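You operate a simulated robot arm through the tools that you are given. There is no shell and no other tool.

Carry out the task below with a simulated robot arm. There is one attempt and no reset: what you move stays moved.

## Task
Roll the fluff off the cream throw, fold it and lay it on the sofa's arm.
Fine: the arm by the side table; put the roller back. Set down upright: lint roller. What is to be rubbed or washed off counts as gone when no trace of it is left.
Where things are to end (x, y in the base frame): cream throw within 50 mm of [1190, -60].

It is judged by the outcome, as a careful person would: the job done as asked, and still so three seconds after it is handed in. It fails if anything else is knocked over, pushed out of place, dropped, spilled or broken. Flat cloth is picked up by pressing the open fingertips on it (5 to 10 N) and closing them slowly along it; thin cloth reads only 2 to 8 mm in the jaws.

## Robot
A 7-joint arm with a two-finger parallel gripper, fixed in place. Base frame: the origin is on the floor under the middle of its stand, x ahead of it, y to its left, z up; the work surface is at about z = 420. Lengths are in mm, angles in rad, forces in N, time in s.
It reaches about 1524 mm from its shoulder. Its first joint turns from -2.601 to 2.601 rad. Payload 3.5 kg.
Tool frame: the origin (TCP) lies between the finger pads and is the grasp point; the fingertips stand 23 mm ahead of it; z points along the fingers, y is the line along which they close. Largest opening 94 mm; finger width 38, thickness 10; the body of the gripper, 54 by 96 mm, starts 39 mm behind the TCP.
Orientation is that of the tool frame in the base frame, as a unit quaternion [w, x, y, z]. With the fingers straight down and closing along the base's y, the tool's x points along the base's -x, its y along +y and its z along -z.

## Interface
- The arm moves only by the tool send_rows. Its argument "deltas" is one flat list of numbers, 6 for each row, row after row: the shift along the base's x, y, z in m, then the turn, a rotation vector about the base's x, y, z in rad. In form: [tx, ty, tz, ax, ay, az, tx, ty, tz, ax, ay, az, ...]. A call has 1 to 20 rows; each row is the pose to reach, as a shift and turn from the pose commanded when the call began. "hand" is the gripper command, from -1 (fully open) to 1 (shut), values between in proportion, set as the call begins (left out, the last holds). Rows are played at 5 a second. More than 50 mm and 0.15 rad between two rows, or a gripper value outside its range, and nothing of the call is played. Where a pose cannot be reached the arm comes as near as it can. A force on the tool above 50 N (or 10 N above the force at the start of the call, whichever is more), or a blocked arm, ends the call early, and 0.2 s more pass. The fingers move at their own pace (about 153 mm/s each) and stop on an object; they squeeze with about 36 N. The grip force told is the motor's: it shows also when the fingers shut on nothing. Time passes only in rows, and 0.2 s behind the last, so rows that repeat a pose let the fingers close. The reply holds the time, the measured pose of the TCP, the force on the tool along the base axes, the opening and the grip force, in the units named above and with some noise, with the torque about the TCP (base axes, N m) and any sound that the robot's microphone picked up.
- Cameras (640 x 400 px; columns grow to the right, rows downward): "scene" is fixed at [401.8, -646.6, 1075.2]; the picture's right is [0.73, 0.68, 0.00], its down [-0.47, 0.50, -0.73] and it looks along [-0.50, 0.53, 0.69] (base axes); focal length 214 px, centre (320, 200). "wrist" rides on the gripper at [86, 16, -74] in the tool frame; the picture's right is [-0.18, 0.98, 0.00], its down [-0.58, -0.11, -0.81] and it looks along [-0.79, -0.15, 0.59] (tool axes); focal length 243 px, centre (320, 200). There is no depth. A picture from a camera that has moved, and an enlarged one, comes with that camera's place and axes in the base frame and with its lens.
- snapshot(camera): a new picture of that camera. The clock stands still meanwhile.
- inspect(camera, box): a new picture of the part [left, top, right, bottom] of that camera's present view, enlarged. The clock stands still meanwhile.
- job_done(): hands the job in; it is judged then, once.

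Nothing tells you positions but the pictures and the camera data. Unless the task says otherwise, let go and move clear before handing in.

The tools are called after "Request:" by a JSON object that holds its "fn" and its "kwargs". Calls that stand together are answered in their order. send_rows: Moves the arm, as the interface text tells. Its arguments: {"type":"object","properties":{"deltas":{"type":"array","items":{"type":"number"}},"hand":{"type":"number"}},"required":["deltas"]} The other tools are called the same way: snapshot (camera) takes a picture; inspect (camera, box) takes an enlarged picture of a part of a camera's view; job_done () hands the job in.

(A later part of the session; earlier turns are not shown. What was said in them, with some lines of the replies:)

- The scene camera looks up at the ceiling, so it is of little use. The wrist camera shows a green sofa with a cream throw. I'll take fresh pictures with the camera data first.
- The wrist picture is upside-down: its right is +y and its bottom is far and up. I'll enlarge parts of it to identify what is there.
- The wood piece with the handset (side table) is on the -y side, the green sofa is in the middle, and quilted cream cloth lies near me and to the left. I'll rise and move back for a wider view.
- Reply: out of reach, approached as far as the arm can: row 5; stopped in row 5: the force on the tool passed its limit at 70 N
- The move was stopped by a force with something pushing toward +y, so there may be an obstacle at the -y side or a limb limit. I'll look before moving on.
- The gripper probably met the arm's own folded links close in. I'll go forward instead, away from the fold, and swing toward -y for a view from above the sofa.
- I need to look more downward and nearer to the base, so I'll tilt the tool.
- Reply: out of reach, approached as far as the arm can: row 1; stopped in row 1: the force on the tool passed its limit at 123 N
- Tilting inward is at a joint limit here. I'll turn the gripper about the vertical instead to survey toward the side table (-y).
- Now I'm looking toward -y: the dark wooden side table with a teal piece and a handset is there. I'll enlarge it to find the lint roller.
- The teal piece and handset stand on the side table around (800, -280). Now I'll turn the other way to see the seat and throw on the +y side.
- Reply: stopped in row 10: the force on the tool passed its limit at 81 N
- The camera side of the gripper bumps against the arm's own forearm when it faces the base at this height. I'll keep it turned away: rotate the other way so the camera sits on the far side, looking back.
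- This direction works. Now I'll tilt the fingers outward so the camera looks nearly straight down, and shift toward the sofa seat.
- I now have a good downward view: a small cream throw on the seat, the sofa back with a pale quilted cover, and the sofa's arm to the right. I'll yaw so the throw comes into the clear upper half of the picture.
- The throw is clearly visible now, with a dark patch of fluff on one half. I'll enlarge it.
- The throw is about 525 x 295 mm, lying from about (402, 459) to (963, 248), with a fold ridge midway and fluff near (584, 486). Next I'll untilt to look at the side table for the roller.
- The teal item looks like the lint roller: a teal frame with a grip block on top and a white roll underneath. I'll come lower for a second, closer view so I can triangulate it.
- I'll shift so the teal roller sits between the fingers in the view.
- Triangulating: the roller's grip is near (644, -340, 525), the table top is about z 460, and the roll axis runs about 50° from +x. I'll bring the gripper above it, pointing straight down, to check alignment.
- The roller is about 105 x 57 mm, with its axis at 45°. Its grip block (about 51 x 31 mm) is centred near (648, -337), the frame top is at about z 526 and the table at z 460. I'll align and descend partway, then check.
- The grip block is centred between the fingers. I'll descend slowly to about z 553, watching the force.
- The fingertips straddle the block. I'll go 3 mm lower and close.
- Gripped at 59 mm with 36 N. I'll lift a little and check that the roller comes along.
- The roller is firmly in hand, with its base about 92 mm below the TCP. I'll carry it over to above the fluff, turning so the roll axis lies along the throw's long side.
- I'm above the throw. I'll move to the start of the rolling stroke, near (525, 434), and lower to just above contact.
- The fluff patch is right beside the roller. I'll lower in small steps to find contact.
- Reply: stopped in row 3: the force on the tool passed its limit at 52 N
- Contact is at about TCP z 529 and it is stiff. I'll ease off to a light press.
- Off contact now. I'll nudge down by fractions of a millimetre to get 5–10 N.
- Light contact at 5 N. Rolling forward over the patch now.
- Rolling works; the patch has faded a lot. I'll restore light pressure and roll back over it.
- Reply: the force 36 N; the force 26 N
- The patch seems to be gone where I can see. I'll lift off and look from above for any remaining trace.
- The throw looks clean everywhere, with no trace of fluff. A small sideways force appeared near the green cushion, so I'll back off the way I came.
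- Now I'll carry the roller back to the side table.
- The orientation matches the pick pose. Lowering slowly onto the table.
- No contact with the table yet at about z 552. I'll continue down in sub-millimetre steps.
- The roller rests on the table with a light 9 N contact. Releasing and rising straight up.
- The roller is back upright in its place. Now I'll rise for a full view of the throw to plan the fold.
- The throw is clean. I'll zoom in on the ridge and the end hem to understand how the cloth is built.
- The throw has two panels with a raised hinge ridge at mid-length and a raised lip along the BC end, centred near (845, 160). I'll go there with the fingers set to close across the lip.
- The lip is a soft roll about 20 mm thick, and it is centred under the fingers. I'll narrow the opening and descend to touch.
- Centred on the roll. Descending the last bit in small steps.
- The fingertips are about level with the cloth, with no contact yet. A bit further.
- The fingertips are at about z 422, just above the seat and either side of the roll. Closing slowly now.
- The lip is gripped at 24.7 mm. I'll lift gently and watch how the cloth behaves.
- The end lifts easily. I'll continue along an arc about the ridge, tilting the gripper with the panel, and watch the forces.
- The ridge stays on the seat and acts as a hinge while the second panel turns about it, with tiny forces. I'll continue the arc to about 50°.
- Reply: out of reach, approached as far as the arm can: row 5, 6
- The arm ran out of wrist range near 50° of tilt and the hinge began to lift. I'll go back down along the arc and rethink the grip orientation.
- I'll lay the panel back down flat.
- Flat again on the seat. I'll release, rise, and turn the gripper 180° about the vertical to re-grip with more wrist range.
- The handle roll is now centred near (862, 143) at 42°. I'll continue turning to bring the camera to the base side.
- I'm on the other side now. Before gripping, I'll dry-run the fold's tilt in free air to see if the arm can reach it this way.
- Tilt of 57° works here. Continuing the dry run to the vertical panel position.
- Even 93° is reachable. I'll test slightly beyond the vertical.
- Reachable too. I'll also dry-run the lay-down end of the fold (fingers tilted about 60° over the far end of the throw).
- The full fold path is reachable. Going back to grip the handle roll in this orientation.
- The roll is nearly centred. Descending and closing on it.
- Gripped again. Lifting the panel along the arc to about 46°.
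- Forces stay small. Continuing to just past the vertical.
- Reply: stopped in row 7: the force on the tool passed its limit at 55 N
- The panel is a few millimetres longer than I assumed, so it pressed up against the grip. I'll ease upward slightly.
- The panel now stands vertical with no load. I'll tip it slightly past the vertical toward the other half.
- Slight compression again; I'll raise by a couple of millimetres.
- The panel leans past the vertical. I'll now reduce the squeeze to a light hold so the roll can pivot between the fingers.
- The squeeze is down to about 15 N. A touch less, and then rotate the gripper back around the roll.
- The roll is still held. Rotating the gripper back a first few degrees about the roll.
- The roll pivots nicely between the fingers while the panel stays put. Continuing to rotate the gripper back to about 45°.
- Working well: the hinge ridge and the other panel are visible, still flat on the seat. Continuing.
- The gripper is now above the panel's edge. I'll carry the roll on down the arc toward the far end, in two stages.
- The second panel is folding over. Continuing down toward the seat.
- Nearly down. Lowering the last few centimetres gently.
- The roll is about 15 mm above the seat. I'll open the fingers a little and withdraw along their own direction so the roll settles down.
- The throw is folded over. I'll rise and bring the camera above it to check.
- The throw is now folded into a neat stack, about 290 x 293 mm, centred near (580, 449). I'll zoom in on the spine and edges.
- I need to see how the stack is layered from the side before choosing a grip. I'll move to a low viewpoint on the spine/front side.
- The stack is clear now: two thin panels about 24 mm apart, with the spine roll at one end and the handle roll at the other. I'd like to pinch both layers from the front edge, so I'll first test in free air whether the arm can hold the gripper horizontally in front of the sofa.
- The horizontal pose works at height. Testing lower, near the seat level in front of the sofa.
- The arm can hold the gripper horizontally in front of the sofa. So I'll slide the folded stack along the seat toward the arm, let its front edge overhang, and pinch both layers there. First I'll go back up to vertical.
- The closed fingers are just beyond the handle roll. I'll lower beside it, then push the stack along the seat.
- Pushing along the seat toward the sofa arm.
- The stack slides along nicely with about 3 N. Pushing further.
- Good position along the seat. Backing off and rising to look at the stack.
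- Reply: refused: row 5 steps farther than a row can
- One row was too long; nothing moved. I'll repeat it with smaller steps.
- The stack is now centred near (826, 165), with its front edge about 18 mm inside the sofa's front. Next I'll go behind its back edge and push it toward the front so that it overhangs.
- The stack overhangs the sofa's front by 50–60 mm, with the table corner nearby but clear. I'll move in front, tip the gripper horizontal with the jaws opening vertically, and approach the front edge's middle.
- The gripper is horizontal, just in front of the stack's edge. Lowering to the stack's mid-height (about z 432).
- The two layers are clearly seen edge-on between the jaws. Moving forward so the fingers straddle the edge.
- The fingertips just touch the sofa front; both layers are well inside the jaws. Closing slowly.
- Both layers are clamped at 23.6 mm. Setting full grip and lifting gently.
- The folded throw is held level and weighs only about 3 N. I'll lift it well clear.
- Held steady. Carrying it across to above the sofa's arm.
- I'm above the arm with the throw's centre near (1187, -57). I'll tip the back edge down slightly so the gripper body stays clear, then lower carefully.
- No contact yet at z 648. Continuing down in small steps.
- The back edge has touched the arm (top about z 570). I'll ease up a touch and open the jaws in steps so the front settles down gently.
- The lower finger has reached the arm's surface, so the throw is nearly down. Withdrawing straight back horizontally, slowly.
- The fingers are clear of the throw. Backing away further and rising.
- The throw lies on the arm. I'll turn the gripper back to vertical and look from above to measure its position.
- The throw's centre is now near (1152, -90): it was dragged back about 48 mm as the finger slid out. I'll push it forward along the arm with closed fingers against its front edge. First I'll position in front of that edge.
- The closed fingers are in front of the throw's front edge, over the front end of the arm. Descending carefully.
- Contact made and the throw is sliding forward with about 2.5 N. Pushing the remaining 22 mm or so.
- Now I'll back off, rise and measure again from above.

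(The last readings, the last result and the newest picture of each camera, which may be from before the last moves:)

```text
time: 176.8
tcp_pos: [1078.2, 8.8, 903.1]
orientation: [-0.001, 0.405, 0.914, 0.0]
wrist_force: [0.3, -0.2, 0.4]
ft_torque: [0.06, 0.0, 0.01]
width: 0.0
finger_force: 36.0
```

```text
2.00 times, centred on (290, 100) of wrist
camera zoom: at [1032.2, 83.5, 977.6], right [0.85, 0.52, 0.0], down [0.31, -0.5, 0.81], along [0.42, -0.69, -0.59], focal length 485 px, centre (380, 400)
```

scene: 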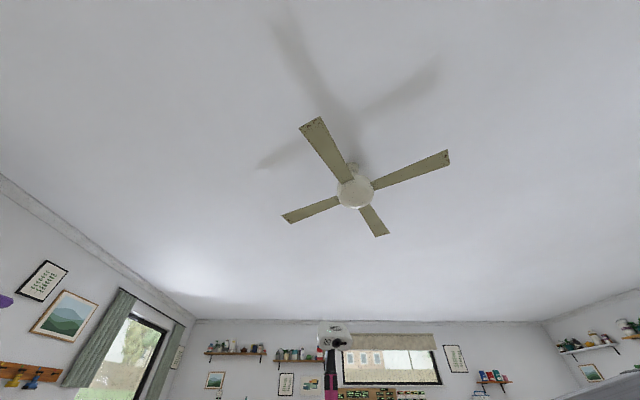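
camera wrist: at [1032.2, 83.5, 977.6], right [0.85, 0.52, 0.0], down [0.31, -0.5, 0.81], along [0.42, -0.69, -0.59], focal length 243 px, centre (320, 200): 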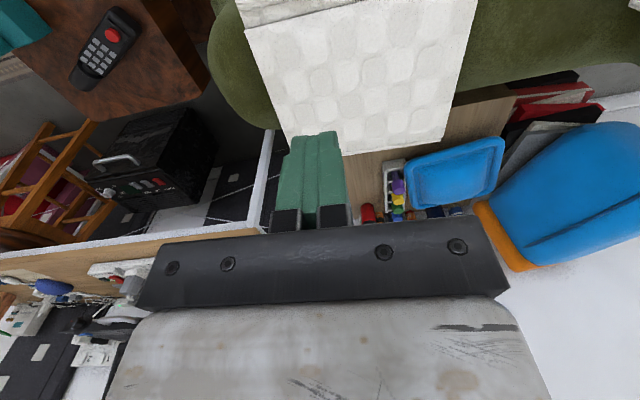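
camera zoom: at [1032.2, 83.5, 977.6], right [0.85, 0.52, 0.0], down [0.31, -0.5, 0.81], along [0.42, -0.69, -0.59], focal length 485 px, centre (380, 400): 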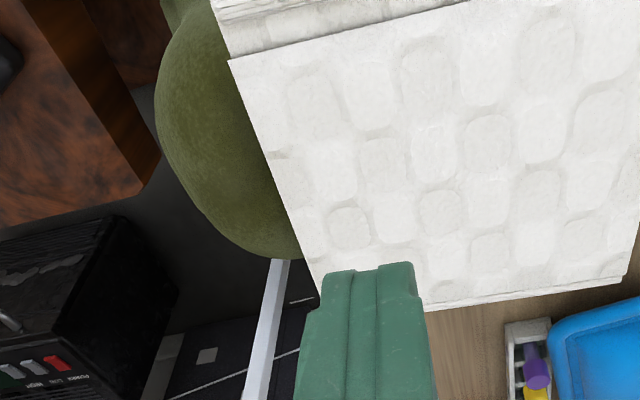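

The throw's centre now measures about (1194, -59), lying flat and folded on the arm. I'll move clear and check the side table and roller once more.

Request:
{"fn": "send_rows", "kwargs": {"deltas": [-0.04, 0, 0.003, 0, 0, -0.1, -0.08, 0, 0.006, 0, 0, -0.2, -0.12, 0, 0.009, 0, 0, -0.3, -0.16, 0, 0.012, 0, 0, -0.4, -0.2, 0, 0.015, 0, 0, -0.5, -0.23, 0, 0.02, 0, 0, -0.6], "hand": -1}}

Request:
{"fn": "snapshot", "kwargs": {"camera": "wrist"}}

Request:
{"fn": "inspect", "kwargs": {"camera": "wrist", "box": [200, 60, 400, 185]}}

```text
time: 178.2
tcp_pos: [847.9, 10.4, 922.9]
orientation: [0.0, 0.658, 0.753, 0.0]
wrist_force: [-0.2, -0.1, 0.6]
ft_torque: [0.01, 0.03, -0.02]
width: 93.8
finger_force: 0.1
```

```text
taken
camera wrist: at [852.1, 98.4, 997.7], right [1.0, -0.05, 0.0], down [-0.03, -0.59, 0.81], along [-0.04, -0.8, -0.59], focal length 243 px, centre (320, 200)
```

wrist: 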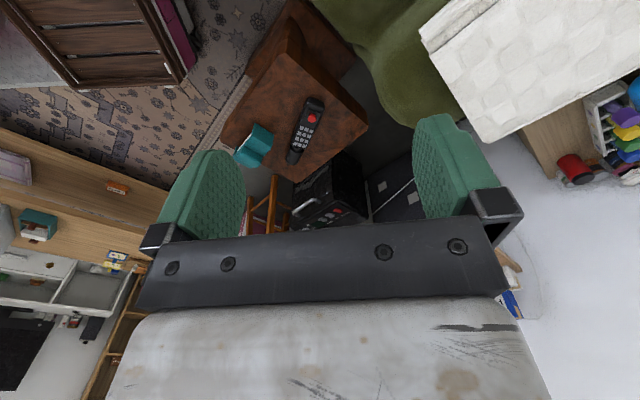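

```text
3.20 times, centred on (300, 122) of wrist
camera zoom: at [852.1, 98.4, 997.7], right [1.0, -0.05, 0.0], down [-0.03, -0.59, 0.81], along [-0.04, -0.8, -0.59], focal length 776 px, centre (384, 448)
```

zoom: 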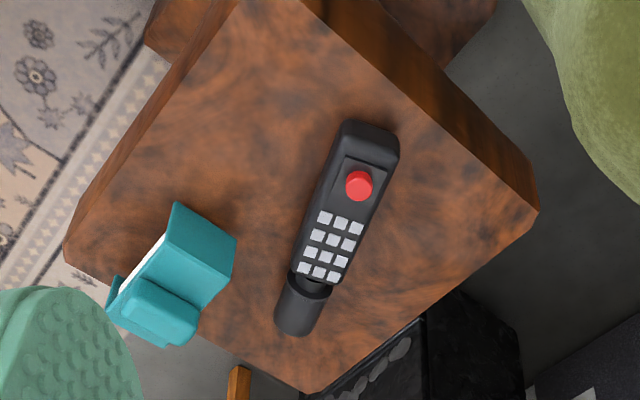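

The roller is upright in its original spot and the handset is untouched. One last close look at the throw on the arm.

Request:
{"fn": "inspect", "kwargs": {"camera": "wrist", "box": [400, 0, 640, 150]}}

Request:
{"fn": "inspect", "kwargs": {"camera": "wrist", "box": [400, 0, 520, 75]}}

```text
2.67 times, centred on (520, 75) of wrist
camera zoom: at [852.1, 98.4, 997.7], right [1.0, -0.05, 0.0], down [-0.03, -0.59, 0.81], along [-0.04, -0.8, -0.59], focal length 647 px, centre (-213, 533)
```

zoom: 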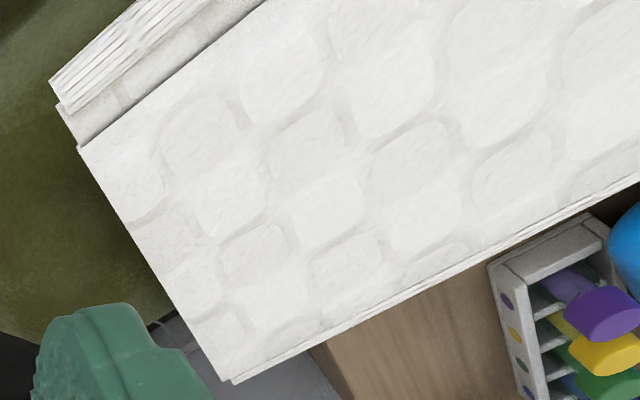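

```text
5.33 times, centred on (460, 38) of wrist
camera zoom: at [852.1, 98.4, 997.7], right [1.0, -0.05, 0.0], down [-0.03, -0.59, 0.81], along [-0.04, -0.8, -0.59], focal length 1294 px, centre (-427, 1067)
```

zoom: 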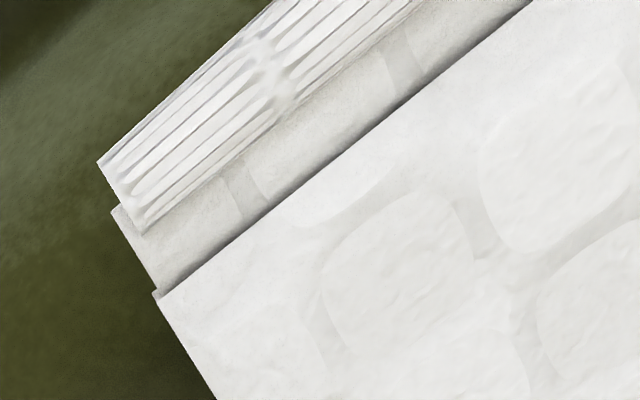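

The throw is clean, folded and flat on the sofa's arm by the side table, centred near (1192, -56). The roller is back upright and the gripper is clear, so I'm handing in.

Request:
{"fn": "job_done", "kwargs": {}}

```text
The job is handed in.
```

The job is handed in. The cream throw is rolled clean, folded in half and lying flat on the sofa's arm by the side table.

- **Throw:** its centre measures about (1192, -56), within roughly 10 mm of the asked (1190, -60). I placed it about 48 mm short at first, then pushed it forward into place.
- **Fluff:** I rolled over the patch twice and then checked it up close; no trace was left. That side is now inside the fold.
- **Roller:** it stands upright where it was on the side table. The handset next to it did not move.
- **Along the way:** early on, the arm bumped against itself several times while I was looking around. The force also rose briefly while I was checking the throw near the green cushion. I backed off at once; a picture right after showed nothing out of place, but I did not re-measure the cushion's position.
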